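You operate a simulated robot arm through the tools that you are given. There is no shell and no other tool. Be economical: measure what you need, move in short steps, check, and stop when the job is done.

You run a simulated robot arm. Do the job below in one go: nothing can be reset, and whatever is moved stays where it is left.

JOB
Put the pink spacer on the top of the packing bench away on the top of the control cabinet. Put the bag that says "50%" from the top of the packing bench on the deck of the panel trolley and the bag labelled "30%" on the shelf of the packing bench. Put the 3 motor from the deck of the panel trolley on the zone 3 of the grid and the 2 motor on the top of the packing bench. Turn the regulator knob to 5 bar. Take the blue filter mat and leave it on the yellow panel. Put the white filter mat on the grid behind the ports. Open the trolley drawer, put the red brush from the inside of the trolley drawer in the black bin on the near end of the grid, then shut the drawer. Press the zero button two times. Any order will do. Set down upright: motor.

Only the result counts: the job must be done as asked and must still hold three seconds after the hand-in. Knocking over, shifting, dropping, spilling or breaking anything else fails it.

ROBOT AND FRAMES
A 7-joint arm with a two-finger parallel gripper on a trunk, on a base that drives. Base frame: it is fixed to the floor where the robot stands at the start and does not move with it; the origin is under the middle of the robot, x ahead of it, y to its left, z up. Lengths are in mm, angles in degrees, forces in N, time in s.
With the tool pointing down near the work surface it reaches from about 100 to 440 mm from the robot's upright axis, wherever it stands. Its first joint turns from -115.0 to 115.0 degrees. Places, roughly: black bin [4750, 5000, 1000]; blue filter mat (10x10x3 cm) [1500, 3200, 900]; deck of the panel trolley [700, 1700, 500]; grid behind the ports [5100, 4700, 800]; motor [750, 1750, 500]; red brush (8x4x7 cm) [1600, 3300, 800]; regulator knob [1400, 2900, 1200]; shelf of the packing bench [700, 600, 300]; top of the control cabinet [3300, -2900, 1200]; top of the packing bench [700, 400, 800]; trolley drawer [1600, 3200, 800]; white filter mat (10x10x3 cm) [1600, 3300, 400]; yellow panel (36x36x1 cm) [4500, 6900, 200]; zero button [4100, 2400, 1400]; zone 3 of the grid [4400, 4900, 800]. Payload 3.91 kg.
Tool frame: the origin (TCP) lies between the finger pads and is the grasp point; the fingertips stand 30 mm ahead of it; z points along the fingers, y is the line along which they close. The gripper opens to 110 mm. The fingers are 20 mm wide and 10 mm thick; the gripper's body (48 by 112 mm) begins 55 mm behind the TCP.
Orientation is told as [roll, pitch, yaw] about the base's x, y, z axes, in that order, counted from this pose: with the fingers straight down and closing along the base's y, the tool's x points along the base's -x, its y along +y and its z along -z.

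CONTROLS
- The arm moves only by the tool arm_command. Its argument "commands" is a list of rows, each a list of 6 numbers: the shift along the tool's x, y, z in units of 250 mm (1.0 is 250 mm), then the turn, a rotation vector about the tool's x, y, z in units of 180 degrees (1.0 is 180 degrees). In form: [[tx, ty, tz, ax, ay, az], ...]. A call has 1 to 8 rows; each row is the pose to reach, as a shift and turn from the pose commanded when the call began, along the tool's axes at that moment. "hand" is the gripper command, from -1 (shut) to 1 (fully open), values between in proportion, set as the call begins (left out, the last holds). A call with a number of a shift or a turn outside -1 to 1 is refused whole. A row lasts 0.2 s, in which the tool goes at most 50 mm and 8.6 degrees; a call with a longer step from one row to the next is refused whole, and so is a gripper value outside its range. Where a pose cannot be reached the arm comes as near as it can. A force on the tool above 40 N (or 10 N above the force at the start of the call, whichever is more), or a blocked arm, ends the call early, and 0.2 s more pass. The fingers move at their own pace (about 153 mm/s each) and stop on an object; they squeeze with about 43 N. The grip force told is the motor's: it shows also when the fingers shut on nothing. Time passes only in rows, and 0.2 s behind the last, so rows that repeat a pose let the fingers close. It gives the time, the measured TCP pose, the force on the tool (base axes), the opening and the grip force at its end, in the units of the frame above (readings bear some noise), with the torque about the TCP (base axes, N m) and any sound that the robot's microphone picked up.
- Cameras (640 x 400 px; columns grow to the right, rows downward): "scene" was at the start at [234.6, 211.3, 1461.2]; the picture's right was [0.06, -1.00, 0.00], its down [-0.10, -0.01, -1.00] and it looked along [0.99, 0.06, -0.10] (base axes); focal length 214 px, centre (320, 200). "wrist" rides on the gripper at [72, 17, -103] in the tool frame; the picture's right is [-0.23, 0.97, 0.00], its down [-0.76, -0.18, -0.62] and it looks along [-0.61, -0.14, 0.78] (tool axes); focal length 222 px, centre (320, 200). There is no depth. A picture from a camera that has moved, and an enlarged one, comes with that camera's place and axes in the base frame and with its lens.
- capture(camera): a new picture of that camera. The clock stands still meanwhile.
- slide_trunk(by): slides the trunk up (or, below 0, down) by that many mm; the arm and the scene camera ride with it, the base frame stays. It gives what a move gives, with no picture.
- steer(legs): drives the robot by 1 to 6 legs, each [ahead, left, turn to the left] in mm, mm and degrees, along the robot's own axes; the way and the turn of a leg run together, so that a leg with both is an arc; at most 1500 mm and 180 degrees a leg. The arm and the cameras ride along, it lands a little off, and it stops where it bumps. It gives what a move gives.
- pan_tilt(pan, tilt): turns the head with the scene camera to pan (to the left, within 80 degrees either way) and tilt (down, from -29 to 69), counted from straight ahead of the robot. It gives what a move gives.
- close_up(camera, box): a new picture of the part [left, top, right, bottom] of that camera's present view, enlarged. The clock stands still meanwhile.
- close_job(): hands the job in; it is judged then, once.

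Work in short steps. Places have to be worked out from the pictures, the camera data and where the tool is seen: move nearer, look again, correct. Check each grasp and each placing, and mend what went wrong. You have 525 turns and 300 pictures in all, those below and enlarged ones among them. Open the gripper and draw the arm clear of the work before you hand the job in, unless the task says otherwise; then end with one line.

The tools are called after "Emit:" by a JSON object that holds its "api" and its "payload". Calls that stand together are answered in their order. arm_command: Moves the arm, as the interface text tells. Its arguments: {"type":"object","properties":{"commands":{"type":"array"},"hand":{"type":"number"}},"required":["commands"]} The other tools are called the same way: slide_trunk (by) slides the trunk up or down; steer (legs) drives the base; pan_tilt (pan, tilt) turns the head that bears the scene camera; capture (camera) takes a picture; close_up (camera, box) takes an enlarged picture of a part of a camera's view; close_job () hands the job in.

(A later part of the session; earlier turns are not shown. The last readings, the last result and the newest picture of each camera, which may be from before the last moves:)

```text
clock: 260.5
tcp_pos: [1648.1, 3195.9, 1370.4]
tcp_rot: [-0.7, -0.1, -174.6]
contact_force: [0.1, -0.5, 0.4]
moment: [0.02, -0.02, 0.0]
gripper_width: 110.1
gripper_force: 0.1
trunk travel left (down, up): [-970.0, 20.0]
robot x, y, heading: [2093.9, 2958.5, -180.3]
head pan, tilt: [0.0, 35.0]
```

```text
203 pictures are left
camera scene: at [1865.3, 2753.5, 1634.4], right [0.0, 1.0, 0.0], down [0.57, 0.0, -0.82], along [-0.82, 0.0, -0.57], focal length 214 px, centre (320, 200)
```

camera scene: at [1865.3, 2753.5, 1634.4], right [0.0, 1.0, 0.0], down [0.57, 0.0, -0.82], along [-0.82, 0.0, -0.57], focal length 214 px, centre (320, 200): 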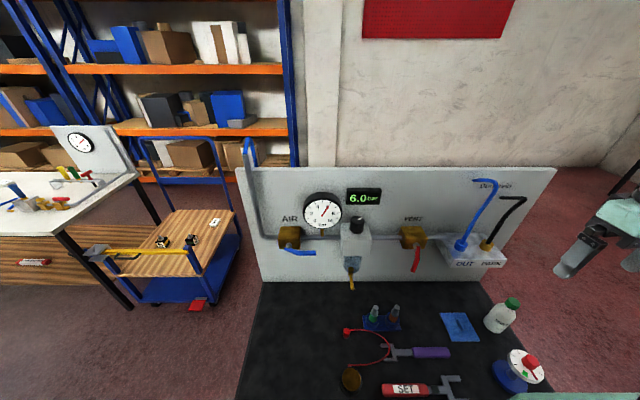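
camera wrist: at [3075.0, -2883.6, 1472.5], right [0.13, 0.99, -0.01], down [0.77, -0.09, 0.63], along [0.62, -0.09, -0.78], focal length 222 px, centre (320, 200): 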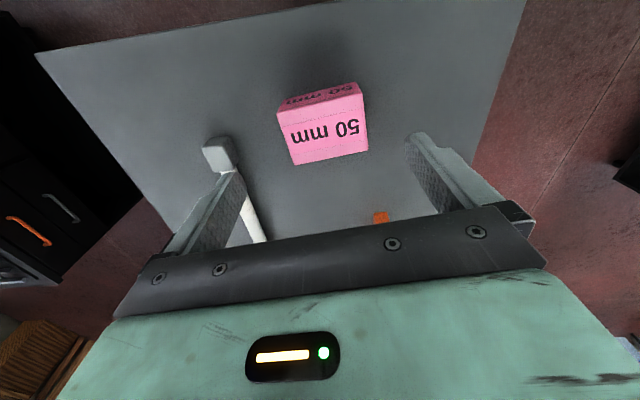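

Triangulated: knob top ≈(1356,2867,1213), board x≈1311 (top 1360), table z≈828. I drive in to x≈1922, y≈2900.

Emit:
{"api": "steer", "payload": {"legs": [[0, 57, 0.3], [170, 0, 0]]}}

Emit:
{"api": "pan_tilt", "payload": {"pan": 0, "tilt": 45}}

Emit:
{"api": "capture", "payload": {"camera": "scene"}}

```text
clock: 262.5
tcp_pos: [1473.5, 3132.9, 1370.5]
tcp_rot: [-0.6, -0.1, -174.2]
contact_force: [-0.4, -1.0, 0.7]
moment: [0.0, 0.04, -0.04]
gripper_width: 110.2
gripper_force: 0.0
trunk travel left (down, up): [-970.0, 20.0]
robot x, y, heading: [1922.0, 2897.7, -179.8]
head pan, tilt: [0.0, 35.0]
```

```text
clock: 263.2
tcp_pos: [1474.1, 3133.9, 1370.0]
tcp_rot: [-0.6, -0.2, -174.3]
contact_force: [-0.2, 0.4, 0.1]
moment: [-0.01, 0.01, 0.0]
gripper_width: 109.7
gripper_force: 0.0
trunk travel left (down, up): [-970.0, 20.0]
robot x, y, heading: [1922.4, 2896.3, -179.5]
head pan, tilt: [0.0, 45.0]
```

```text
202 pictures are left
camera scene: at [1701.1, 2693.4, 1619.6], right [-0.01, 1.0, 0.0], down [0.71, 0.0, -0.71], along [-0.71, 0.0, -0.71], focal length 214 px, centre (320, 200)
```

scene: 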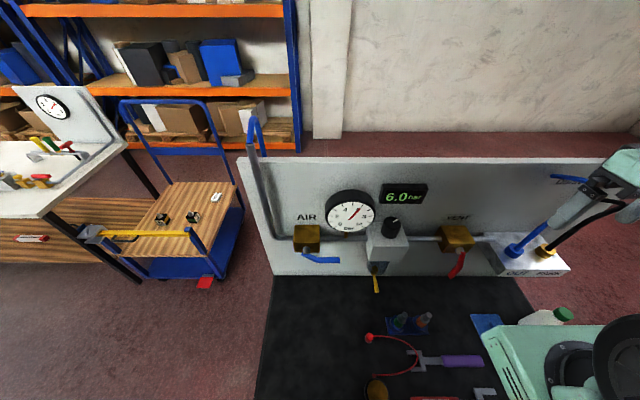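

I move the hand sideways toward the knob, staying above it, squaring the yaw.

Emit:
{"api": "arm_command", "payload": {"commands": [[-0.034, 0.13, 0.03, 0, 0, 0.006], [-0.068, 0.26, 0.06, 0, 0, 0.011], [-0.101, 0.39, 0.08, 0, 0, 0.017], [-0.135, 0.52, 0.11, 0, 0, 0.022], [-0.17, 0.65, 0.14, 0, 0, 0.028], [-0.203, 0.783, 0.16, 0, 0, 0.033], [-0.203, 0.783, 0.16, 0, 0, 0.033]], "hand": 0.2}}

Emit:
{"api": "capture", "payload": {"camera": "wrist"}}

Emit:
{"api": "capture", "payload": {"camera": "scene"}}

```text
clock: 264.8
tcp_pos: [1442.0, 2934.2, 1325.4]
tcp_rot: [-0.6, -0.2, 179.8]
contact_force: [-0.2, -0.4, 0.0]
moment: [-0.02, 0.03, 0.03]
gripper_width: 65.8
gripper_force: 0.2
trunk travel left (down, up): [-970.0, 20.0]
robot x, y, heading: [1919.3, 2898.2, -179.9]
head pan, tilt: [0.0, 45.0]
```

```text
201 pictures are left
camera wrist: at [1514.7, 2915.6, 1428.3], right [-0.23, -0.97, -0.01], down [-0.76, 0.17, 0.63], along [-0.61, 0.15, -0.78], focal length 222 px, centre (320, 200)
```

wrist: 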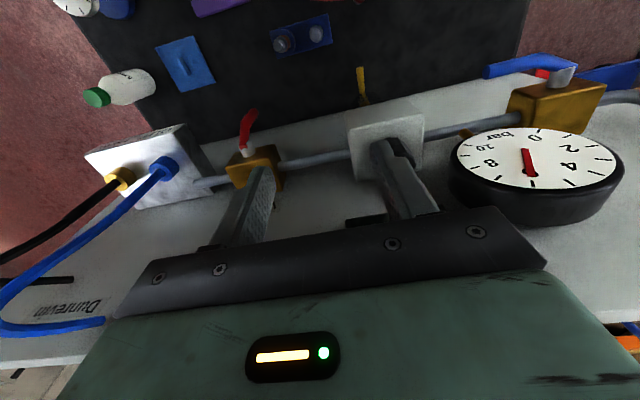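

```text
200 pictures are left
camera scene: at [1701.0, 2693.2, 1619.5], right [-0.01, 1.0, 0.0], down [0.71, 0.0, -0.71], along [-0.71, 0.0, -0.71], focal length 214 px, centre (320, 200)
```

scene: 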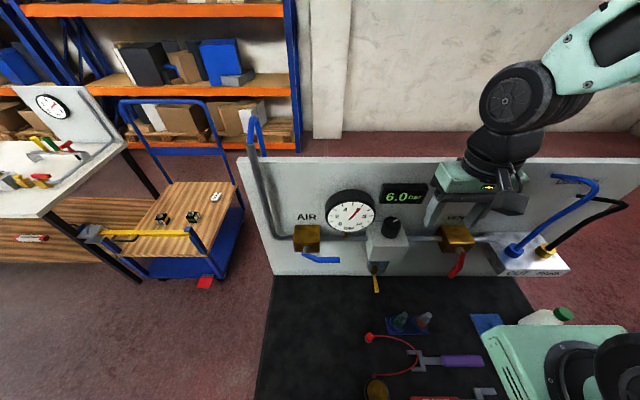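

The gauge stands close beside the knob, so I will grip with the hand tilted ~40° (fingers pointing down-forward). First I measure the knob again, enlarged.

Emit:
{"api": "close_up", "payload": {"camera": "scene", "box": [320, 170, 480, 270]}}

```text
4.00 times, centred on (400, 220) of scene
camera zoom: at [1701.0, 2693.2, 1619.5], right [-0.01, 1.0, 0.0], down [0.71, 0.0, -0.71], along [-0.71, 0.0, -0.71], focal length 858 px, centre (0, 120)
```

zoom: 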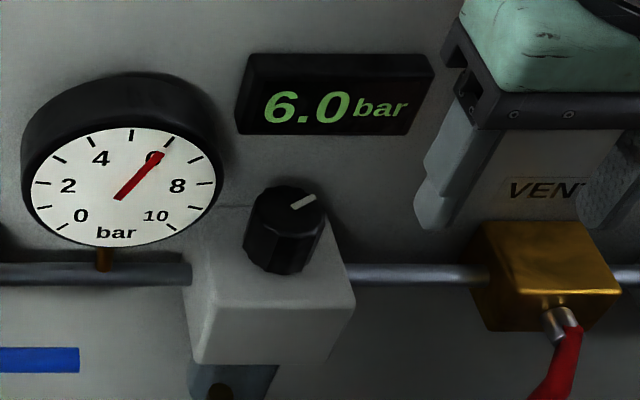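

Knob top ≈(1366,2868,1214), diameter ≈48. I tilt the hand 40° and move to a standoff 80 mm back along the finger direction.

Emit:
{"api": "arm_command", "payload": {"commands": [[-0.017, 0.044, 0.0, 0, -0.037, 0], [-0.033, 0.088, 0.02, 0, -0.074, 0], [-0.05, 0.132, 0.06, 0, -0.111, 0], [-0.067, 0.176, 0.12, 0, -0.148, 0], [-0.083, 0.22, 0.18, 0, -0.185, 0], [-0.1, 0.264, 0.228, 0, -0.222, 0], [-0.1, 0.264, 0.228, 0, -0.222, 0]], "hand": 0.04}}

Emit:
{"api": "capture", "payload": {"camera": "wrist"}}

Emit:
{"api": "close_up", "payload": {"camera": "scene", "box": [320, 150, 520, 275]}}

```text
clock: 266.1
tcp_pos: [1382.4, 2849.9, 1295.1]
tcp_rot: [-1.6, -33.2, -179.9]
contact_force: [5.2, 11.1, 12.8]
moment: [-0.15, -0.08, 0.08]
gripper_width: 51.7
gripper_force: 0.0
out of reach, approached as far as the arm can: row 2, 3, 4, 5, 6
trunk travel left (down, up): [-970.0, 20.0]
robot x, y, heading: [1919.5, 2901.1, -179.7]
head pan, tilt: [0.0, 45.0]
stopped in row 6: the force on the tool passed its limit (the readings are from after the stop); the commanded pose is now the measured one
```

```text
198 pictures are left
camera wrist: at [1498.9, 2829.1, 1341.5], right [-0.2, -0.97, 0.1], down [-0.29, 0.16, 0.94], along [-0.93, 0.16, -0.32], focal length 222 px, centre (320, 200)
```

wrist: 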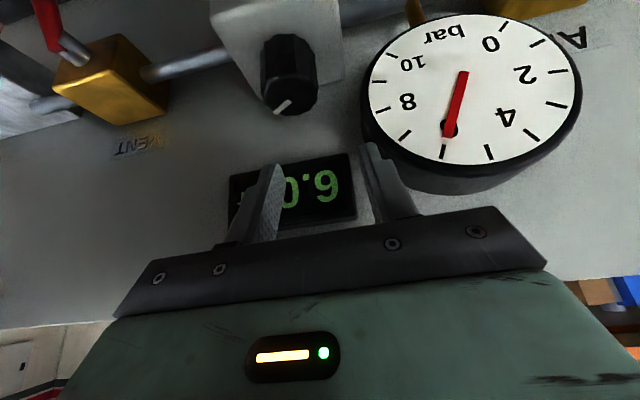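

```text
3.20 times, centred on (420, 212) of scene
camera zoom: at [1702.0, 2694.7, 1620.1], right [-0.01, 1.0, 0.0], down [0.71, 0.0, -0.71], along [-0.71, 0.0, -0.71], focal length 686 px, centre (0, 160)
```

zoom: 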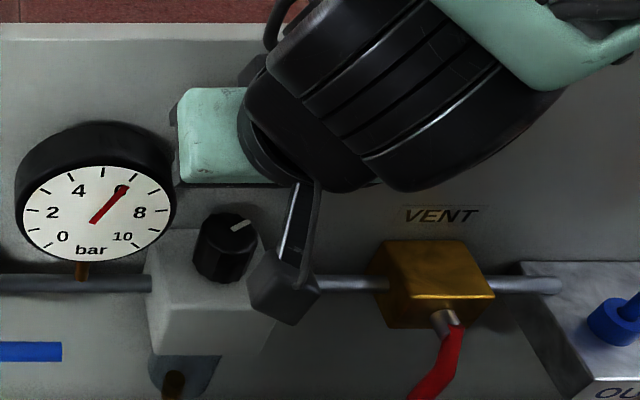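

The pose was too near the arm's axis, so it drifted and lightly touched the gauge. I pull the hand back and up, then back the robot off 100 mm.

Emit:
{"api": "arm_command", "payload": {"commands": [[0, -0.05, -0.04, 0, 0, 0], [0, -0.12, -0.15, 0, 0, 0], [0, -0.12, -0.3, 0, 0, 0], [0, -0.12, -0.3, 0, 0, 0]]}}

Emit:
{"api": "steer", "payload": {"legs": [[-110, 0, -0.3]]}}

```text
clock: 267.1
tcp_pos: [1407.9, 2862.7, 1369.3]
tcp_rot: [-1.6, -33.2, -179.7]
contact_force: [0.5, 0.3, 0.7]
moment: [-0.01, -0.01, 0.03]
gripper_width: 57.2
gripper_force: 0.0
out of reach, approached as far as the arm can: row 1, 2, 3, 4
trunk travel left (down, up): [-970.0, 20.0]
robot x, y, heading: [1920.2, 2897.4, -179.4]
head pan, tilt: [0.0, 45.0]
```

```text
clock: 268.3
tcp_pos: [1518.8, 2868.0, 1369.0]
tcp_rot: [-1.6, -33.1, 179.8]
contact_force: [0.0, 0.1, -0.2]
moment: [0.02, 0.01, -0.01]
gripper_width: 57.0
gripper_force: 0.2
trunk travel left (down, up): [-970.0, 20.0]
robot x, y, heading: [2035.8, 2901.3, 179.8]
head pan, tilt: [0.0, 45.0]
```

I now go to the standoff point (1420,2868,1268) with the full 40° tilt.

Emit:
{"api": "arm_command", "payload": {"commands": [[-0.03, 0, 0.14, 0.009, -0.01, 0], [-0.06, 0, 0.28, 0.009, -0.02, 0], [-0.09, 0, 0.42, 0.009, -0.03, 0], [-0.112, 0, 0.555, 0.009, -0.039, 0], [-0.112, 0, 0.555, 0.009, -0.039, 0]], "hand": 0.04}}

Emit:
{"api": "capture", "payload": {"camera": "wrist"}}

Emit:
{"api": "capture", "payload": {"camera": "scene"}}

```text
clock: 269.5
tcp_pos: [1420.2, 2871.6, 1267.9]
tcp_rot: [-3.4, -40.2, -179.9]
contact_force: [-0.9, 0.3, 0.2]
moment: [-0.01, -0.01, 0.01]
gripper_width: 57.2
gripper_force: 0.0
trunk travel left (down, up): [-970.0, 20.0]
robot x, y, heading: [2035.4, 2899.8, 180.1]
head pan, tilt: [0.0, 45.0]
```

```text
196 pictures are left
camera wrist: at [1541.1, 2848.5, 1299.8], right [-0.21, -0.97, 0.1], down [-0.17, 0.14, 0.97], along [-0.96, 0.19, -0.2], focal length 222 px, centre (320, 200)
```

wrist: 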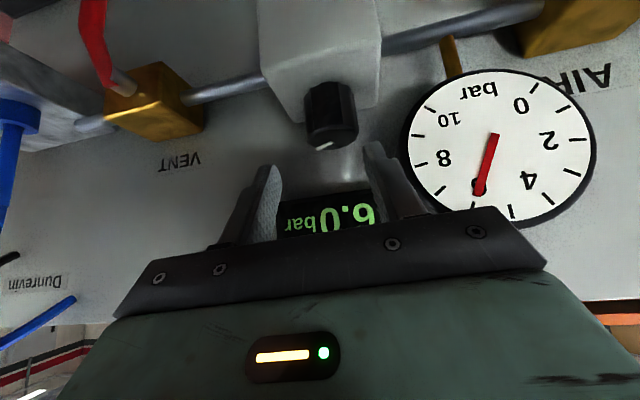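

```text
195 pictures are left
camera scene: at [1810.5, 2695.3, 1619.5], right [0.0, 1.0, 0.0], down [0.71, 0.0, -0.71], along [-0.71, 0.0, -0.71], focal length 214 px, centre (320, 200)
```

scene: 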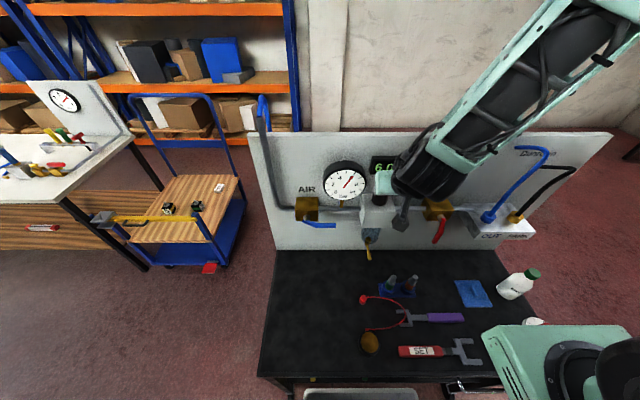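

The knob lies nearly on the tool axis, about 4 mm to -y once the small roll is removed. I fix the roll and approach 45 mm.

Emit:
{"api": "arm_command", "payload": {"commands": [[0, 0.016, 0, -0.019, 0, 0], [0, 0.016, 0.09, -0.019, 0, 0], [0, 0.016, 0.18, -0.019, 0, 0], [0, 0.016, 0.18, -0.019, 0, 0]]}}

Emit:
{"api": "capture", "payload": {"camera": "wrist"}}

```text
clock: 270.5
tcp_pos: [1389.5, 2870.4, 1232.6]
tcp_rot: [-0.1, -40.2, -179.8]
contact_force: [0.1, -0.5, 1.0]
moment: [0.0, 0.01, 0.04]
gripper_width: 57.1
gripper_force: 0.1
trunk travel left (down, up): [-970.0, 20.0]
robot x, y, heading: [2032.7, 2896.8, 180.0]
head pan, tilt: [0.0, 45.0]
```

```text
194 pictures are left
camera wrist: at [1512.0, 2853.5, 1266.3], right [-0.17, -0.97, 0.15], down [-0.18, 0.18, 0.97], along [-0.97, 0.14, -0.21], focal length 222 px, centre (320, 200)
```

wrist: 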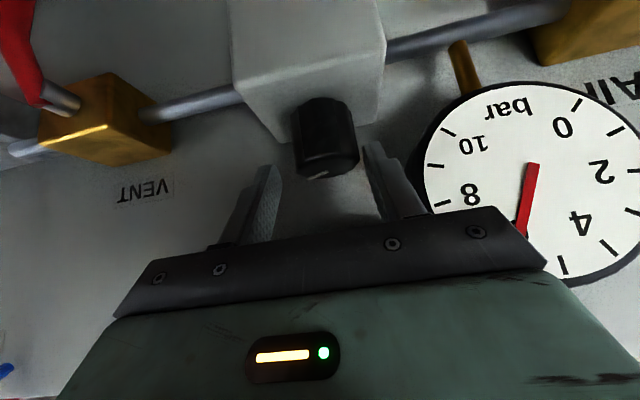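

Another 4 mm to -y needed. I advance the last 32 mm onto the knob.

Emit:
{"api": "arm_command", "payload": {"commands": [[0, 0.016, 0, 0, 0, 0], [0, 0.018, 0.06, 0, 0, 0], [0, 0.018, 0.1, 0, 0, 0], [0, 0.018, 0.13, 0, 0, 0], [0, 0.018, 0.13, 0, 0, 0]]}}

Emit:
{"api": "capture", "payload": {"camera": "wrist"}}

```text
clock: 271.7
tcp_pos: [1370.4, 2865.7, 1208.0]
tcp_rot: [-0.1, -40.1, -179.7]
contact_force: [-1.0, 0.1, 0.3]
moment: [0.02, 0.01, 0.0]
gripper_width: 57.3
gripper_force: 0.0
trunk travel left (down, up): [-970.0, 20.0]
robot x, y, heading: [2031.0, 2899.0, 180.3]
head pan, tilt: [0.0, 45.0]
```

```text
193 pictures are left
camera wrist: at [1491.3, 2848.8, 1241.2], right [-0.17, -0.97, 0.15], down [-0.18, 0.18, 0.97], along [-0.97, 0.14, -0.21], focal length 222 px, centre (320, 200)
```

wrist: 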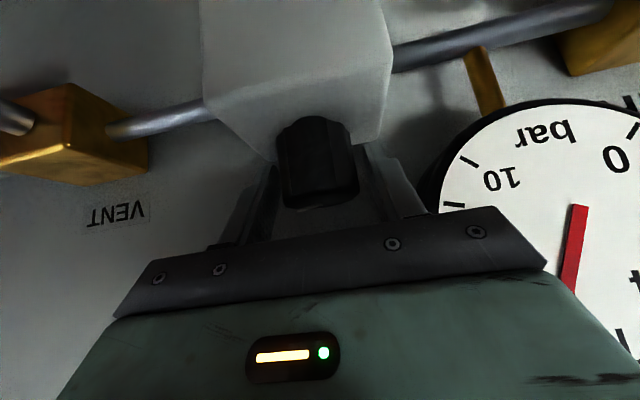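

The knob is centred between the pads. I close and watch the grip and the forces.

Emit:
{"api": "arm_command", "payload": {"commands": [[0, 0, 0, 0, 0, 0], [0, 0, 0, 0, 0, 0]], "hand": -1}}

Emit:
{"api": "close_up", "payload": {"camera": "scene", "box": [300, 130, 460, 230]}}

```text
clock: 272.3
tcp_pos: [1370.9, 2865.2, 1208.0]
tcp_rot: [0.1, -40.2, -179.9]
contact_force: [-0.9, -2.1, -0.7]
moment: [-0.47, 0.15, -0.01]
gripper_width: 40.9
gripper_force: 44.7
trunk travel left (down, up): [-970.0, 20.0]
robot x, y, heading: [2032.8, 2902.6, 180.0]
head pan, tilt: [0.0, 45.0]
```

```text
4.00 times, centred on (380, 180) of scene
camera zoom: at [1810.8, 2695.1, 1619.5], right [0.0, 1.0, 0.0], down [0.71, 0.0, -0.71], along [-0.71, 0.0, -0.71], focal length 858 px, centre (80, 280)
```

zoom: 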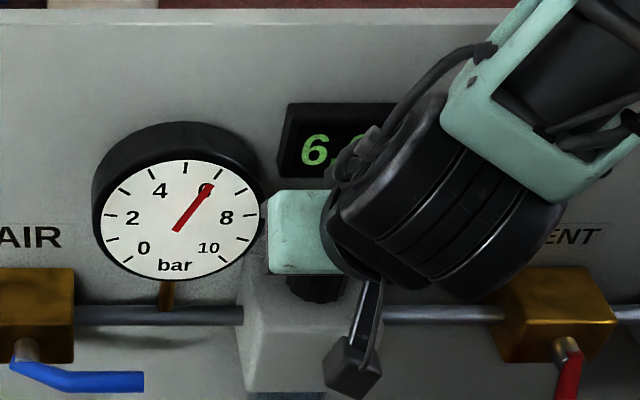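

Gripped (41 mm). I turn 15° counter-clockwise (seen from above) and read the gauge.

Emit:
{"api": "arm_command", "payload": {"commands": [[0, 0, 0, -0.018, 0, -0.0213], [0, 0, 0, -0.0357, 0, -0.0426], [0, 0, 0, -0.0536, 0, -0.0638], [0, 0, 0, -0.0536, 0, -0.0638]]}}

Emit:
{"api": "close_up", "payload": {"camera": "scene", "box": [300, 130, 460, 230]}}

```text
clock: 273.3
tcp_pos: [1369.7, 2864.5, 1208.7]
tcp_rot: [-0.1, -40.1, -164.7]
contact_force: [-1.2, -5.3, 1.7]
moment: [-0.42, -0.34, -0.02]
gripper_width: 40.7
gripper_force: 44.8
trunk travel left (down, up): [-970.0, 20.0]
robot x, y, heading: [2030.9, 2897.6, 180.0]
head pan, tilt: [0.0, 45.0]
```

```text
4.00 times, centred on (380, 180) of scene
camera zoom: at [1810.8, 2694.9, 1619.5], right [0.0, 1.0, 0.0], down [0.71, 0.0, -0.71], along [-0.71, 0.0, -0.71], focal length 858 px, centre (80, 280)
```

zoom: 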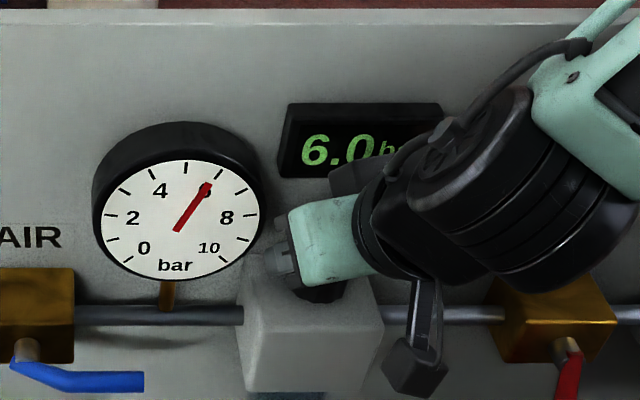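

No change yet at 15°. I turn another 15°.

Emit:
{"api": "arm_command", "payload": {"commands": [[0, 0, 0, -0.018, 0, -0.0213], [0, 0, 0, -0.0357, 0, -0.0426], [0, 0, 0, -0.0536, 0, -0.0638], [0, 0, 0, -0.0536, 0, -0.0638]]}}

Emit:
{"api": "close_up", "payload": {"camera": "scene", "box": [300, 130, 460, 230]}}

Emit:
{"api": "capture", "payload": {"camera": "wrist"}}

```text
clock: 274.3
tcp_pos: [1370.8, 2863.6, 1209.8]
tcp_rot: [0.0, -40.1, -149.7]
contact_force: [2.7, -11.9, 5.1]
moment: [-0.65, -0.22, -0.03]
gripper_width: 40.5
gripper_force: 44.5
trunk travel left (down, up): [-970.0, 20.0]
robot x, y, heading: [2035.5, 2897.9, 179.8]
head pan, tilt: [0.0, 45.0]
```

```text
4.00 times, centred on (380, 180) of scene
camera zoom: at [1811.4, 2694.4, 1619.6], right [0.0, 1.0, 0.0], down [0.71, 0.0, -0.71], along [-0.71, 0.0, -0.71], focal length 858 px, centre (80, 280)
```

zoom: 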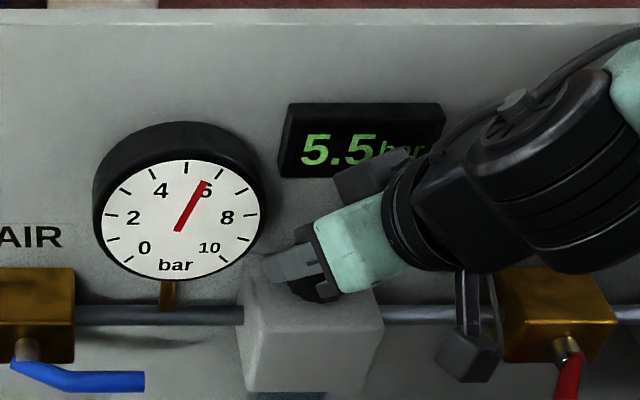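

```text
189 pictures are left
camera wrist: at [1483.6, 2910.5, 1241.5], right [0.34, -0.93, 0.15], down [-0.25, 0.06, 0.97], along [-0.91, -0.37, -0.21], focal length 222 px, centre (320, 200)
```

wrist: 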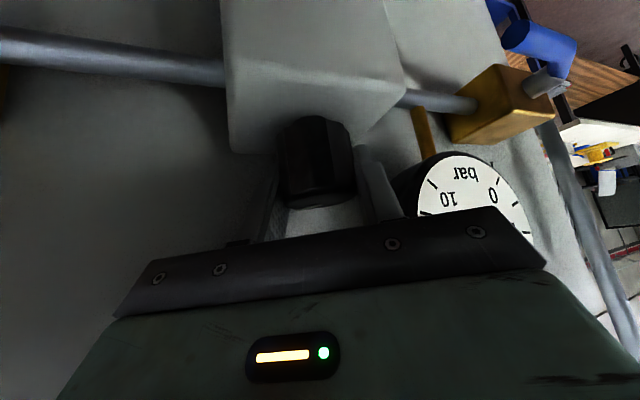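

5.5 bar now. I turn another 10° and read.

Emit:
{"api": "arm_command", "payload": {"commands": [[0, 0, 0, -0.018, 0, -0.0213], [0, 0, 0, -0.0357, 0, -0.0426], [0, 0, 0, -0.0357, 0, -0.0426]]}}

Emit:
{"api": "close_up", "payload": {"camera": "scene", "box": [300, 130, 460, 230]}}

```text
clock: 275.1
tcp_pos: [1372.4, 2865.6, 1207.9]
tcp_rot: [-0.3, -40.0, -139.5]
contact_force: [27.1, -12.9, 0.8]
moment: [1.76, 4.85, -3.45]
gripper_width: 40.8
gripper_force: 44.8
trunk travel left (down, up): [-970.0, 20.0]
robot x, y, heading: [2035.1, 2901.5, 179.8]
head pan, tilt: [0.0, 45.0]
```

```text
4.00 times, centred on (380, 180) of scene
camera zoom: at [1813.5, 2694.2, 1619.7], right [0.0, 1.0, 0.0], down [0.71, 0.0, -0.71], along [-0.71, 0.0, -0.71], focal length 858 px, centre (80, 280)
```

zoom: 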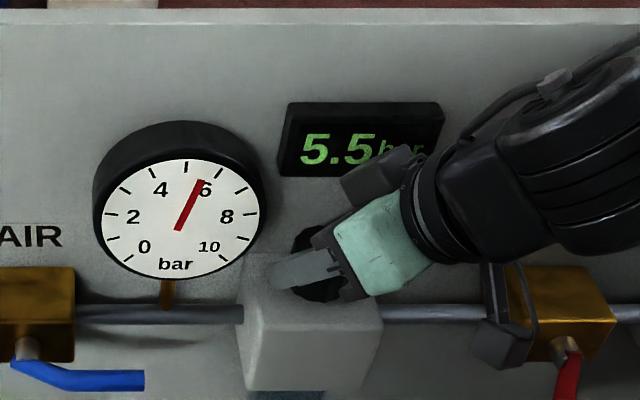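

The wrist now meets resistance from the board side. I open, back out and swing back for a second bite.

Emit:
{"api": "arm_command", "payload": {"commands": [[0, 0, 0, 0, 0, 0], [0, 0, 0, 0, 0, 0], [0, 0, -0.08, 0, 0, 0], [0, 0, -0.18, 0, 0, 0], [0, 0, -0.28, 0, 0, 0]], "hand": 0.04}}

Emit:
{"api": "close_up", "payload": {"camera": "scene", "box": [300, 130, 460, 230]}}

```text
clock: 276.3
tcp_pos: [1403.3, 2893.7, 1262.5]
tcp_rot: [-0.2, -40.1, -139.6]
contact_force: [-0.6, 0.4, 0.2]
moment: [-0.02, 0.01, 0.01]
gripper_width: 57.2
gripper_force: 0.1
trunk travel left (down, up): [-970.0, 20.0]
robot x, y, heading: [2031.2, 2898.2, 180.1]
head pan, tilt: [0.0, 45.0]
```

```text
4.00 times, centred on (380, 180) of scene
camera zoom: at [1810.4, 2695.1, 1619.5], right [0.0, 1.0, 0.0], down [0.71, 0.0, -0.71], along [-0.71, 0.0, -0.71], focal length 858 px, centre (80, 280)
```

zoom: 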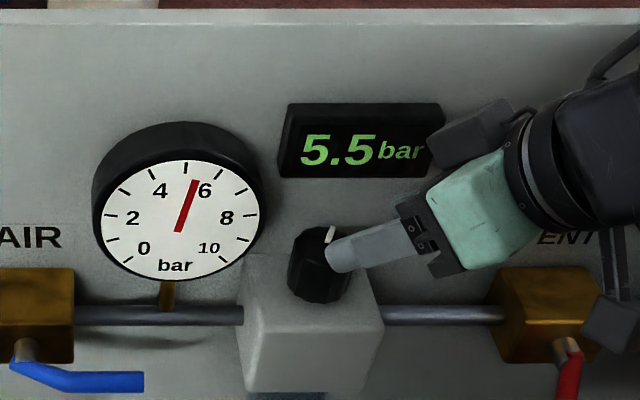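

The knob did turn about 40° for 0.5 bar. I swing the hand back to square at the standoff.

Emit:
{"api": "arm_command", "payload": {"commands": [[-0.005, 0.024, 0.004, 0.0289, 0, 0.0344], [-0.01, 0.048, 0.008, 0.0577, 0, 0.0688], [-0.015, 0.071, 0.013, 0.0866, 0, 0.1032], [-0.02, 0.095, 0.017, 0.1154, 0, 0.1376], [-0.025, 0.119, 0.021, 0.1443, 0, 0.172], [-0.025, 0.119, 0.021, 0.1443, 0, 0.172]]}}

Emit:
{"api": "capture", "payload": {"camera": "wrist"}}

```text
clock: 277.7
tcp_pos: [1416.2, 2865.7, 1261.5]
tcp_rot: [0.1, -40.2, 179.7]
contact_force: [0.1, -0.7, 0.3]
moment: [-0.01, 0.01, 0.01]
gripper_width: 57.3
gripper_force: 0.0
trunk travel left (down, up): [-970.0, 20.0]
robot x, y, heading: [2034.5, 2900.2, 180.0]
head pan, tilt: [0.0, 45.0]
```

```text
186 pictures are left
camera wrist: at [1538.4, 2848.2, 1294.9], right [-0.18, -0.97, 0.15], down [-0.18, 0.18, 0.97], along [-0.97, 0.15, -0.21], focal length 222 px, centre (320, 200)
```

wrist: 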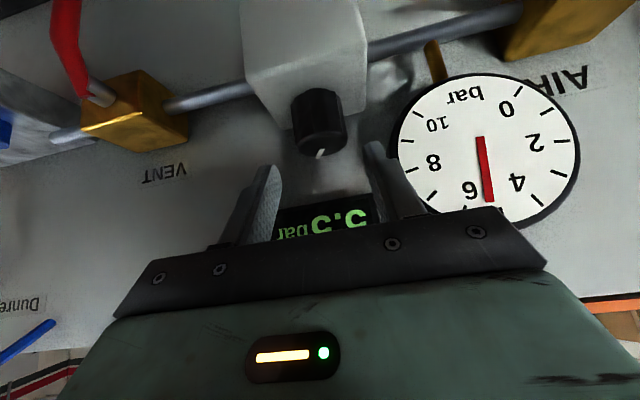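

Centred. I advance 70 mm onto the knob, close and turn 15°.

Emit:
{"api": "arm_command", "payload": {"commands": [[0, 0, 0.08, 0, 0, 0], [0, 0, 0.16, 0, 0, 0], [0, 0, 0.23, 0, 0, 0], [0, 0, 0.28, 0, 0, 0], [0, 0, 0.28, 0, 0, 0]]}}

Emit:
{"api": "arm_command", "payload": {"commands": [[0, 0, 0, 0, 0, 0], [0, 0, 0, 0, 0, 0], [0, 0, 0, -0.018, 0, -0.0213], [0, 0, 0, -0.0357, 0, -0.0426], [0, 0, 0, -0.0536, 0, -0.0638], [0, 0, 0, -0.0714, 0, -0.0851], [0, 0, 0, -0.0714, 0, -0.0851]], "hand": -1}}

Emit:
{"api": "close_up", "payload": {"camera": "scene", "box": [300, 130, 460, 230]}}

```text
clock: 278.9
tcp_pos: [1372.0, 2866.0, 1208.6]
tcp_rot: [-0.1, -40.2, 179.8]
contact_force: [-0.5, -0.8, 0.0]
moment: [0.0, 0.0, 0.0]
gripper_width: 57.2
gripper_force: 0.1
trunk travel left (down, up): [-970.0, 20.0]
robot x, y, heading: [2036.8, 2895.8, 179.9]
head pan, tilt: [0.0, 45.0]
```

```text
clock: 280.5
tcp_pos: [1372.1, 2865.5, 1209.1]
tcp_rot: [0.0, -40.2, -160.1]
contact_force: [7.6, -9.3, -1.6]
moment: [-0.66, 0.41, -0.04]
gripper_width: 41.1
gripper_force: 45.2
trunk travel left (down, up): [-970.0, 20.0]
robot x, y, heading: [2034.1, 2900.0, 180.0]
head pan, tilt: [0.0, 45.0]
```

```text
4.00 times, centred on (380, 180) of scene
camera zoom: at [1811.4, 2694.5, 1619.5], right [0.0, 1.0, 0.0], down [0.71, 0.0, -0.71], along [-0.71, 0.0, -0.71], focal length 858 px, centre (80, 280)
```

zoom: 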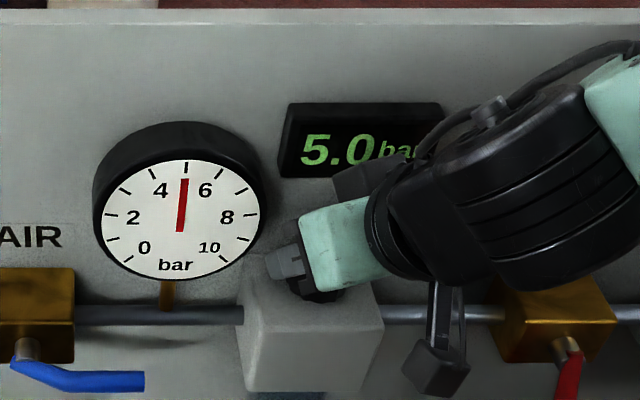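

The display reads 5.0 with the needle on 5. I release and back out.

Emit:
{"api": "arm_command", "payload": {"commands": [[0, 0, 0, 0, 0, 0], [0, 0, 0, 0, 0, 0], [0, 0, -0.08, 0, 0, 0], [0, 0, -0.18, 0, 0, 0], [0, 0, -0.28, 0, 0, 0], [0, 0, -0.44, 0, 0, 0], [0, 0, -0.6, 0, 0, 0]], "hand": 0.04}}

Emit:
{"api": "close_up", "payload": {"camera": "scene", "box": [300, 130, 460, 230]}}

```text
clock: 282.1
tcp_pos: [1436.4, 2891.4, 1332.6]
tcp_rot: [-0.1, -40.0, -160.2]
contact_force: [-0.2, -0.3, -0.4]
moment: [-0.02, -0.03, 0.04]
gripper_width: 57.3
gripper_force: 0.1
out of reach, approached as far as the arm can: row 6, 7
trunk travel left (down, up): [-970.0, 20.0]
robot x, y, heading: [2032.3, 2904.1, 179.8]
head pan, tilt: [0.0, 45.0]
```

```text
4.00 times, centred on (380, 180) of scene
camera zoom: at [1810.2, 2695.1, 1619.4], right [0.0, 1.0, 0.0], down [0.71, 0.0, -0.71], along [-0.71, 0.0, -0.71], focal length 858 px, centre (80, 280)
```

zoom: 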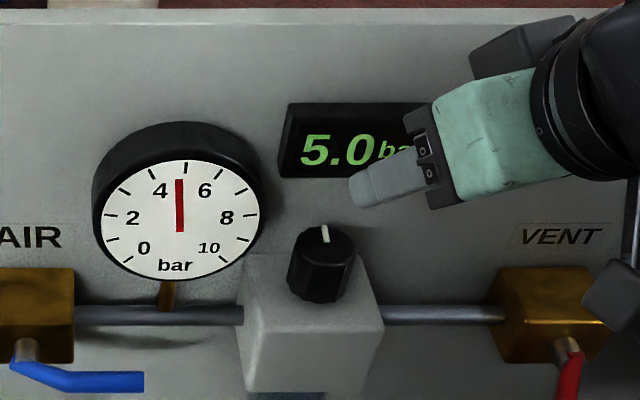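

It stays at 5.0. I enlarge the gauge further to check the needle against the 5 mark.

Emit:
{"api": "close_up", "payload": {"camera": "scene", "box": [318, 155, 388, 205]}}

```text
8.00 times, centred on (353, 180) of scene
camera zoom: at [1810.2, 2695.1, 1619.4], right [0.0, 1.0, 0.0], down [0.71, 0.0, -0.71], along [-0.71, 0.0, -0.71], focal length 1716 px, centre (56, 360)
```

zoom: 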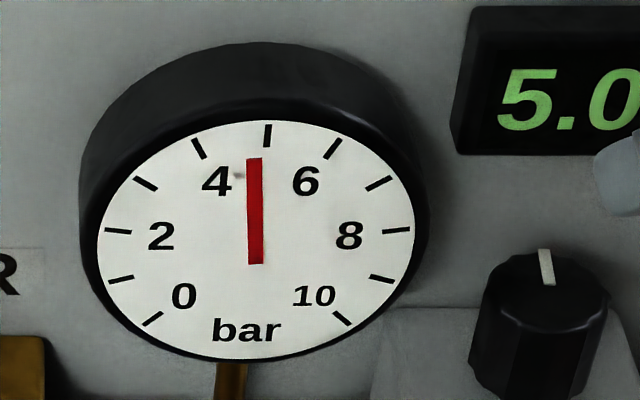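

By the tick marks the needle stands near 4.75–4.8, so the knob dragged a bit on release. I go back to grip it and turn back about 12°.

Emit:
{"api": "arm_command", "payload": {"commands": [[0.035, 0.003, 0.13, 0, 0, 0], [0.07, 0.006, 0.26, 0, 0, 0], [0.106, 0.009, 0.397, 0, 0, 0], [0.106, 0.009, 0.48, 0, 0, 0], [0.106, 0.009, 0.557, 0, 0, 0], [0.106, 0.009, 0.557, 0, 0, 0]], "hand": 0.04}}

Emit:
{"api": "capture", "payload": {"camera": "wrist"}}

```text
clock: 283.5
tcp_pos: [1372.7, 2865.8, 1210.0]
tcp_rot: [-0.1, -40.1, -160.2]
contact_force: [0.1, -0.9, -0.8]
moment: [-0.02, 0.0, 0.01]
gripper_width: 57.3
gripper_force: 0.0
trunk travel left (down, up): [-970.0, 20.0]
robot x, y, heading: [2034.2, 2901.5, 179.8]
head pan, tilt: [0.0, 45.0]
```

```text
182 pictures are left
camera wrist: at [1492.7, 2891.2, 1241.6], right [0.17, -0.98, 0.15], down [-0.23, 0.11, 0.97], along [-0.96, -0.19, -0.21], focal length 222 px, centre (320, 200)
```

wrist: 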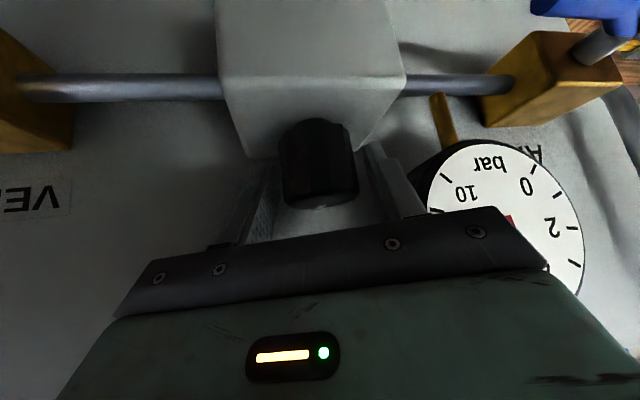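

I close and turn 12° clockwise, then read the gauge while still held.

Emit:
{"api": "arm_command", "payload": {"commands": [[0, 0, 0, 0, 0, 0], [0, 0, 0, 0, 0, 0], [0, 0, 0, 0.0214, 0, 0.0255], [0, 0, 0, 0.0429, 0, 0.0511], [0, 0, 0, 0.0429, 0, 0.0511]], "hand": -1}}

Emit:
{"api": "close_up", "payload": {"camera": "scene", "box": [318, 155, 388, 205]}}

```text
clock: 284.7
tcp_pos: [1373.2, 2865.5, 1209.1]
tcp_rot: [0.1, -40.0, -172.3]
contact_force: [4.7, -5.1, -1.9]
moment: [-0.27, -0.36, 0.03]
gripper_width: 40.6
gripper_force: 45.2
trunk travel left (down, up): [-970.0, 20.0]
robot x, y, heading: [2034.5, 2899.3, 180.2]
head pan, tilt: [0.0, 45.0]
```

```text
8.00 times, centred on (353, 180) of scene
camera zoom: at [1811.2, 2694.9, 1619.5], right [0.0, 1.0, 0.0], down [0.71, 0.0, -0.71], along [-0.71, 0.0, -0.71], focal length 1716 px, centre (56, 360)
```

zoom: 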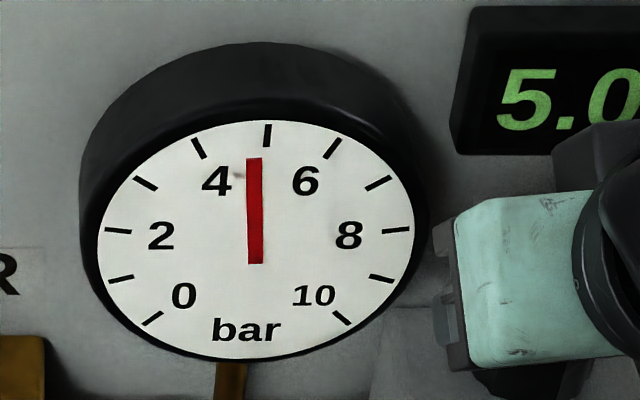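

The needle hasn't moved (grip compliance). I turn 8° more clockwise and read again.

Emit:
{"api": "arm_command", "payload": {"commands": [[0, 0, 0, 0.014, 0, 0.017], [0, 0, 0, 0.0286, 0, 0.034], [0, 0, 0, 0.0286, 0, 0.034], [0, 0, 0, 0.0286, 0, 0.034]]}}

Emit:
{"api": "close_up", "payload": {"camera": "scene", "box": [318, 155, 388, 205]}}

```text
clock: 285.7
tcp_pos: [1372.8, 2864.3, 1209.1]
tcp_rot: [-0.1, -40.2, 179.7]
contact_force: [5.4, -5.7, -2.8]
moment: [-0.63, -0.32, 0.0]
gripper_width: 40.9
gripper_force: 45.0
trunk travel left (down, up): [-970.0, 20.0]
robot x, y, heading: [2032.3, 2898.5, 180.1]
head pan, tilt: [0.0, 45.0]
```

```text
8.00 times, centred on (353, 180) of scene
camera zoom: at [1811.1, 2694.9, 1619.5], right [0.0, 1.0, 0.0], down [0.71, 0.0, -0.71], along [-0.71, 0.0, -0.71], focal length 1716 px, centre (56, 360)
```

zoom: 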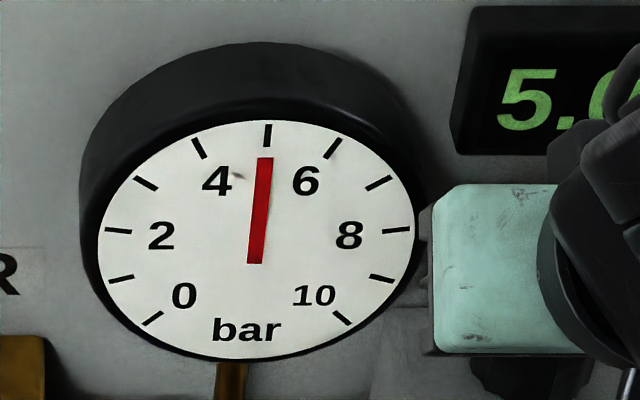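

The needle is now on 5.0. I release gently and check.

Emit:
{"api": "arm_command", "payload": {"commands": [[0, 0, 0, 0, 0, 0], [0, 0, 0, 0, 0, 0], [0, 0, 0, 0, 0, 0], [0, 0, -0.08, 0, 0, 0], [0, 0, -0.18, 0, 0, 0], [0, 0, -0.3, 0, 0, 0]], "hand": 0.04}}

Emit:
{"api": "close_up", "payload": {"camera": "scene", "box": [318, 155, 388, 205]}}

```text
clock: 287.1
tcp_pos: [1423.1, 2865.8, 1267.1]
tcp_rot: [-0.1, -40.1, 179.8]
contact_force: [-0.9, 0.3, -0.8]
moment: [-0.01, 0.02, 0.0]
gripper_width: 57.1
gripper_force: 0.1
trunk travel left (down, up): [-970.0, 20.0]
robot x, y, heading: [2033.3, 2898.3, 179.9]
head pan, tilt: [0.0, 45.0]
```

```text
8.00 times, centred on (353, 180) of scene
camera zoom: at [1810.4, 2695.4, 1619.4], right [0.0, 1.0, 0.0], down [0.71, 0.0, -0.71], along [-0.71, 0.0, -0.71], focal length 1716 px, centre (56, 360)
```

zoom: 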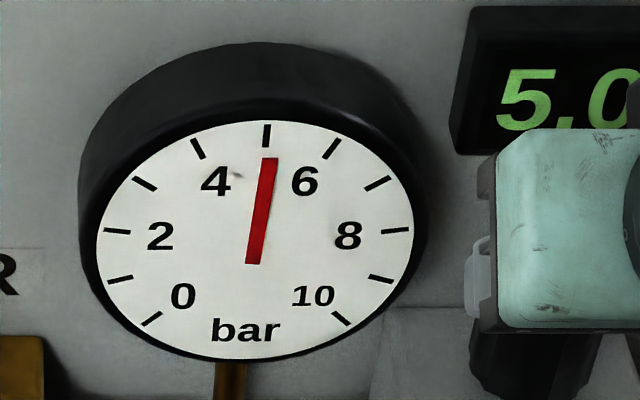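

Good: about 5.0–5.1 with the display at 5.0. Next the blue mat at ≈(1503,3238): I bring the hand upright and over there.

Emit:
{"api": "arm_command", "payload": {"commands": [[0.015, -0.133, -0.065, 0, 0.037, 0], [0.03, -0.267, -0.13, 0, 0.074, 0], [0.045, -0.4, -0.195, 0, 0.111, 0], [0.06, -0.533, -0.26, 0, 0.148, 0], [0.075, -0.667, -0.325, 0, 0.185, 0], [0.09, -0.8, -0.39, 0, 0.222, 0], [0.09, -0.8, -0.39, 0, 0.222, 0]]}}

Emit:
{"api": "slide_trunk", "payload": {"by": -200}}

Emit:
{"api": "capture", "payload": {"camera": "scene"}}

```text
clock: 288.7
tcp_pos: [1502.9, 3064.5, 1325.7]
tcp_rot: [0.1, -0.1, 179.7]
contact_force: [-0.3, -0.4, 0.3]
moment: [-0.02, 0.01, 0.0]
gripper_width: 57.2
gripper_force: 0.1
trunk travel left (down, up): [-970.0, 20.0]
robot x, y, heading: [2034.0, 2897.8, 180.2]
head pan, tilt: [0.0, 45.0]
```

```text
clock: 290.9
tcp_pos: [1503.1, 3065.5, 1125.6]
tcp_rot: [0.0, -0.2, 179.8]
contact_force: [-0.3, 0.2, -0.5]
moment: [0.01, 0.03, -0.01]
gripper_width: 57.1
gripper_force: 0.1
trunk travel left (down, up): [-770.0, 220.0]
robot x, y, heading: [2037.5, 2902.4, 179.9]
head pan, tilt: [0.0, 45.0]
```

```text
178 pictures are left
camera scene: at [1810.9, 2695.3, 1419.6], right [0.0, 1.0, 0.0], down [0.71, 0.0, -0.71], along [-0.71, 0.0, -0.71], focal length 214 px, centre (320, 200)
```

scene: 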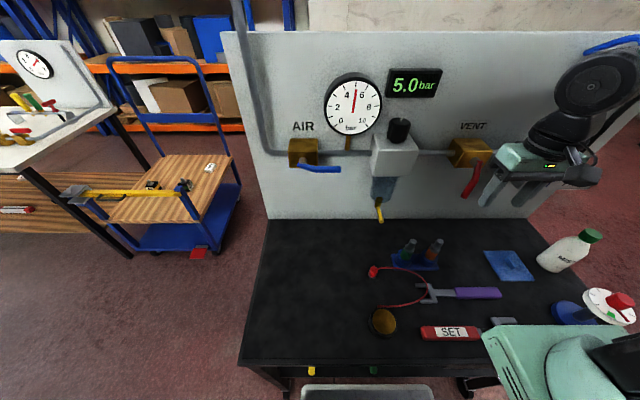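

The knob display is fine. I enlarge the mat area before lowering.

Emit:
{"api": "close_up", "payload": {"camera": "scene", "box": [440, 210, 640, 335]}}

Emit:
{"api": "capture", "payload": {"camera": "wrist"}}

```text
3.20 times, centred on (540, 272) of scene
camera zoom: at [1810.9, 2695.3, 1419.6], right [0.0, 1.0, 0.0], down [0.71, 0.0, -0.71], along [-0.71, 0.0, -0.71], focal length 686 px, centre (-384, -32)
```

zoom: 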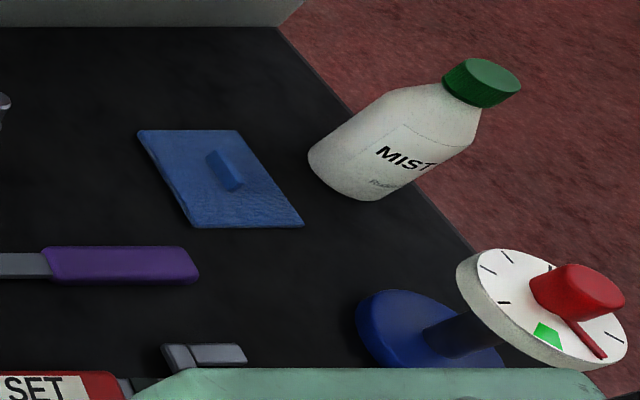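

```text
176 pictures are left
camera wrist: at [1575.4, 3047.6, 1229.2], right [-0.23, -0.97, 0.0], down [-0.76, 0.18, 0.63], along [-0.61, 0.14, -0.78], focal length 222 px, centre (320, 200)
```

wrist: 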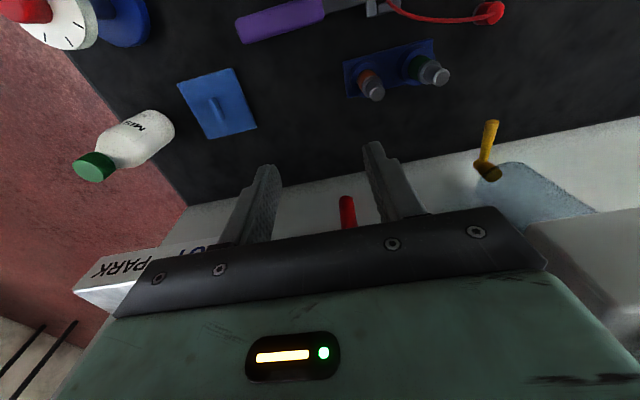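

The mat carries a small grip tab at ≈(1513,3225), top z≈870, running along x — good to pinch across y. I move above it.

Emit:
{"api": "arm_command", "payload": {"commands": [[0.01, -0.16, 0.05, 0, 0, 0], [0.02, -0.32, 0.1, 0, 0, 0], [0.03, -0.48, 0.2, 0, 0, 0], [0.04, -0.64, 0.35, 0, 0, 0], [0.04, -0.64, 0.5, 0, 0, 0], [0.04, -0.64, 0.5, 0, 0, 0]]}}

Emit:
{"api": "capture", "payload": {"camera": "wrist"}}

```text
refused: row 4 steps farther than a row can; nothing moved
```

```text
175 pictures are left
camera wrist: at [1575.4, 3047.6, 1229.2], right [-0.23, -0.97, 0.0], down [-0.76, 0.18, 0.63], along [-0.61, 0.14, -0.78], focal length 222 px, centre (320, 200)
```

wrist: 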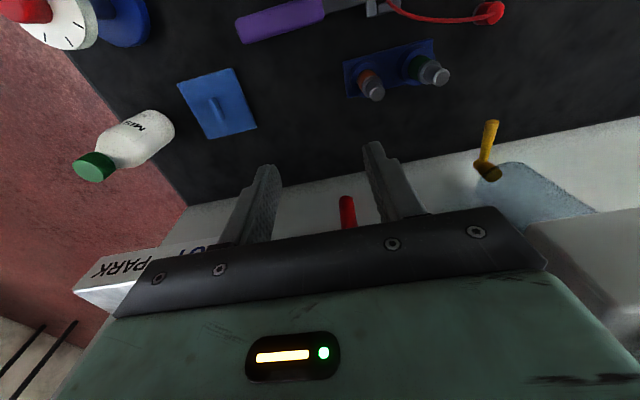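

One row was too long; I respace the rows.

Emit:
{"api": "arm_command", "payload": {"commands": [[0.01, -0.16, 0.08, 0, 0, 0], [0.02, -0.32, 0.16, 0, 0, 0], [0.03, -0.48, 0.24, 0, 0, 0], [0.04, -0.64, 0.32, 0, 0, 0], [0.04, -0.64, 0.42, 0, 0, 0], [0.04, -0.64, 0.5, 0, 0, 0], [0.04, -0.64, 0.5, 0, 0, 0]]}}

Emit:
{"api": "capture", "payload": {"camera": "wrist"}}

```text
clock: 292.5
tcp_pos: [1513.2, 3225.4, 1000.9]
tcp_rot: [0.0, -0.3, 179.7]
contact_force: [0.4, 0.0, 0.9]
moment: [0.0, -0.02, -0.01]
gripper_width: 57.2
gripper_force: 0.0
trunk travel left (down, up): [-770.0, 220.0]
robot x, y, heading: [2033.3, 2901.3, 179.9]
head pan, tilt: [0.0, 45.0]
```

```text
174 pictures are left
camera wrist: at [1586.1, 3207.8, 1105.2], right [-0.23, -0.97, 0.0], down [-0.76, 0.18, 0.63], along [-0.61, 0.14, -0.78], focal length 222 px, centre (320, 200)
```

wrist: 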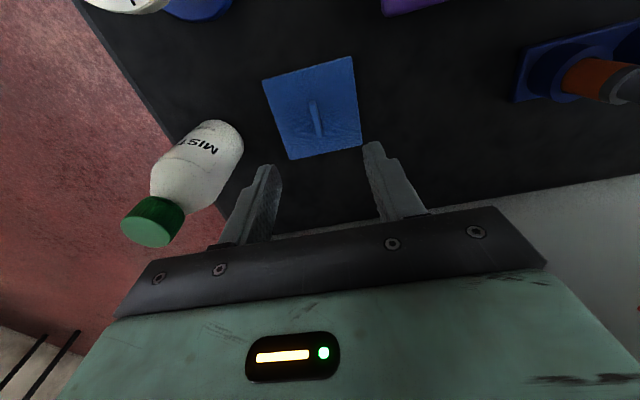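

The tab is on the tool axis. I lower the trunk by 100, then descend the rest with the arm.

Emit:
{"api": "slide_trunk", "payload": {"by": -90}}

Emit:
{"api": "capture", "payload": {"camera": "wrist"}}

```text
clock: 293.7
tcp_pos: [1513.7, 3225.4, 913.0]
tcp_rot: [0.1, -0.2, 179.7]
contact_force: [-0.1, -0.1, -0.4]
moment: [0.03, 0.02, -0.02]
gripper_width: 57.0
gripper_force: 0.1
trunk travel left (down, up): [-680.0, 310.0]
robot x, y, heading: [2036.1, 2896.3, 180.0]
head pan, tilt: [0.0, 45.0]
```

```text
173 pictures are left
camera wrist: at [1586.0, 3207.8, 1015.4], right [-0.23, -0.97, 0.0], down [-0.76, 0.18, 0.63], along [-0.61, 0.14, -0.78], focal length 222 px, centre (320, 200)
```

wrist: 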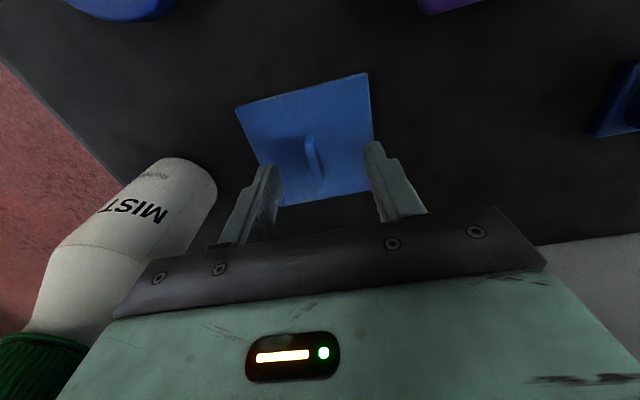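

Bottle clearance is about 40 mm. I descend 31 mm and close on the tab.

Emit:
{"api": "arm_command", "payload": {"commands": [[0, -0.014, 0.05, 0, 0, 0], [0, -0.014, 0.1, 0, 0, 0], [0, -0.014, 0.124, 0, 0, 0], [0, -0.014, 0.124, 0, 0, 0]]}}

Emit:
{"api": "arm_command", "payload": {"commands": [[0, 0, 0, 0, 0, 0], [0, 0, 0, 0, 0, 0], [0, 0, 0, 0, 0, 0]], "hand": -1}}

Emit:
{"api": "capture", "payload": {"camera": "wrist"}}

```text
clock: 294.5
tcp_pos: [1513.9, 3228.1, 888.0]
tcp_rot: [-0.3, -0.4, 179.8]
contact_force: [8.5, -4.9, 34.2]
moment: [-0.59, -0.37, 0.03]
gripper_width: 57.3
gripper_force: 0.1
trunk travel left (down, up): [-680.0, 310.0]
robot x, y, heading: [2033.5, 2896.6, 180.3]
head pan, tilt: [0.0, 45.0]
stopped in row 3: the force on the tool passed its limit (the readings are from after the stop); the commanded pose is now the measured one
```

```text
clock: 294.9
tcp_pos: [1510.0, 3228.4, 889.6]
tcp_rot: [-0.5, -0.7, 179.9]
contact_force: [0.5, 1.0, 32.1]
moment: [-0.07, -0.35, 0.53]
gripper_width: 5.4
gripper_force: 43.0
trunk travel left (down, up): [-680.0, 310.0]
robot x, y, heading: [2037.1, 2896.8, 180.0]
head pan, tilt: [0.0, 45.0]
stopped in row 2: the force on the tool passed its limit (the readings are from after the stop); the commanded pose is now the measured one
```

```text
172 pictures are left
camera wrist: at [1583.3, 3211.1, 990.7], right [-0.23, -0.97, 0.0], down [-0.75, 0.17, 0.64], along [-0.62, 0.15, -0.77], focal length 222 px, centre (320, 200)
```

wrist: 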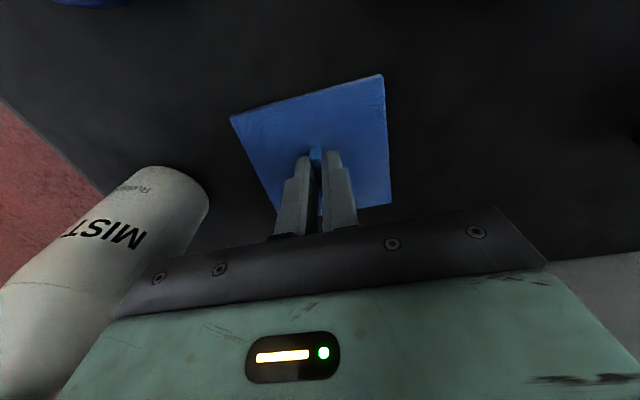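

The tab is pinched (5 mm). I lift and check.

Emit:
{"api": "arm_command", "payload": {"commands": [[0, 0, -0.05, 0, 0, 0], [0, 0, -0.15, 0, 0, 0], [0, 0, -0.3, 0, 0, 0], [0, 0, -0.4, 0, 0, 0]]}}

Emit:
{"api": "slide_trunk", "payload": {"by": 60}}

Emit:
{"api": "capture", "payload": {"camera": "wrist"}}

Emit:
{"api": "capture", "payload": {"camera": "scene"}}

```text
clock: 295.9
tcp_pos: [1512.3, 3228.2, 984.9]
tcp_rot: [-0.1, -0.5, 179.9]
contact_force: [-0.8, 0.0, -0.4]
moment: [0.0, 0.02, 0.01]
gripper_width: 5.7
gripper_force: 43.3
trunk travel left (down, up): [-680.0, 310.0]
robot x, y, heading: [2032.7, 2897.1, 179.7]
head pan, tilt: [0.0, 45.0]
```

```text
clock: 296.9
tcp_pos: [1512.5, 3227.8, 1045.0]
tcp_rot: [-0.3, -0.5, 179.8]
contact_force: [0.4, -1.3, -1.3]
moment: [0.0, -0.01, 0.01]
gripper_width: 5.5
gripper_force: 42.7
trunk travel left (down, up): [-740.0, 250.0]
robot x, y, heading: [2031.5, 2901.1, 180.2]
head pan, tilt: [0.0, 45.0]
```

```text
171 pictures are left
camera wrist: at [1585.2, 3210.3, 1148.5], right [-0.23, -0.97, 0.0], down [-0.75, 0.18, 0.63], along [-0.61, 0.15, -0.78], focal length 222 px, centre (320, 200)
```

wrist: 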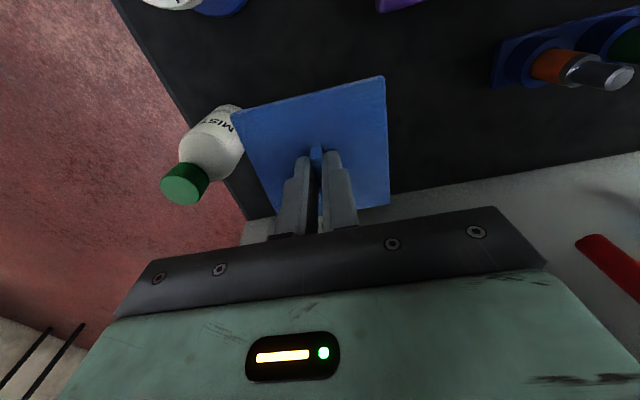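

```text
170 pictures are left
camera scene: at [1811.0, 2695.0, 1389.6], right [0.0, 1.0, 0.0], down [0.71, 0.0, -0.71], along [-0.71, 0.0, -0.71], focal length 214 px, centre (320, 200)
```

scene: 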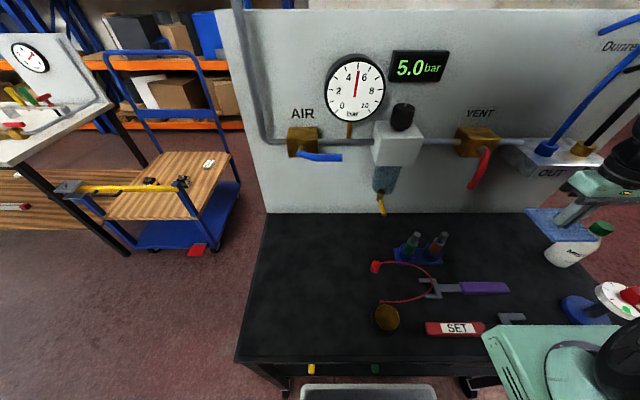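

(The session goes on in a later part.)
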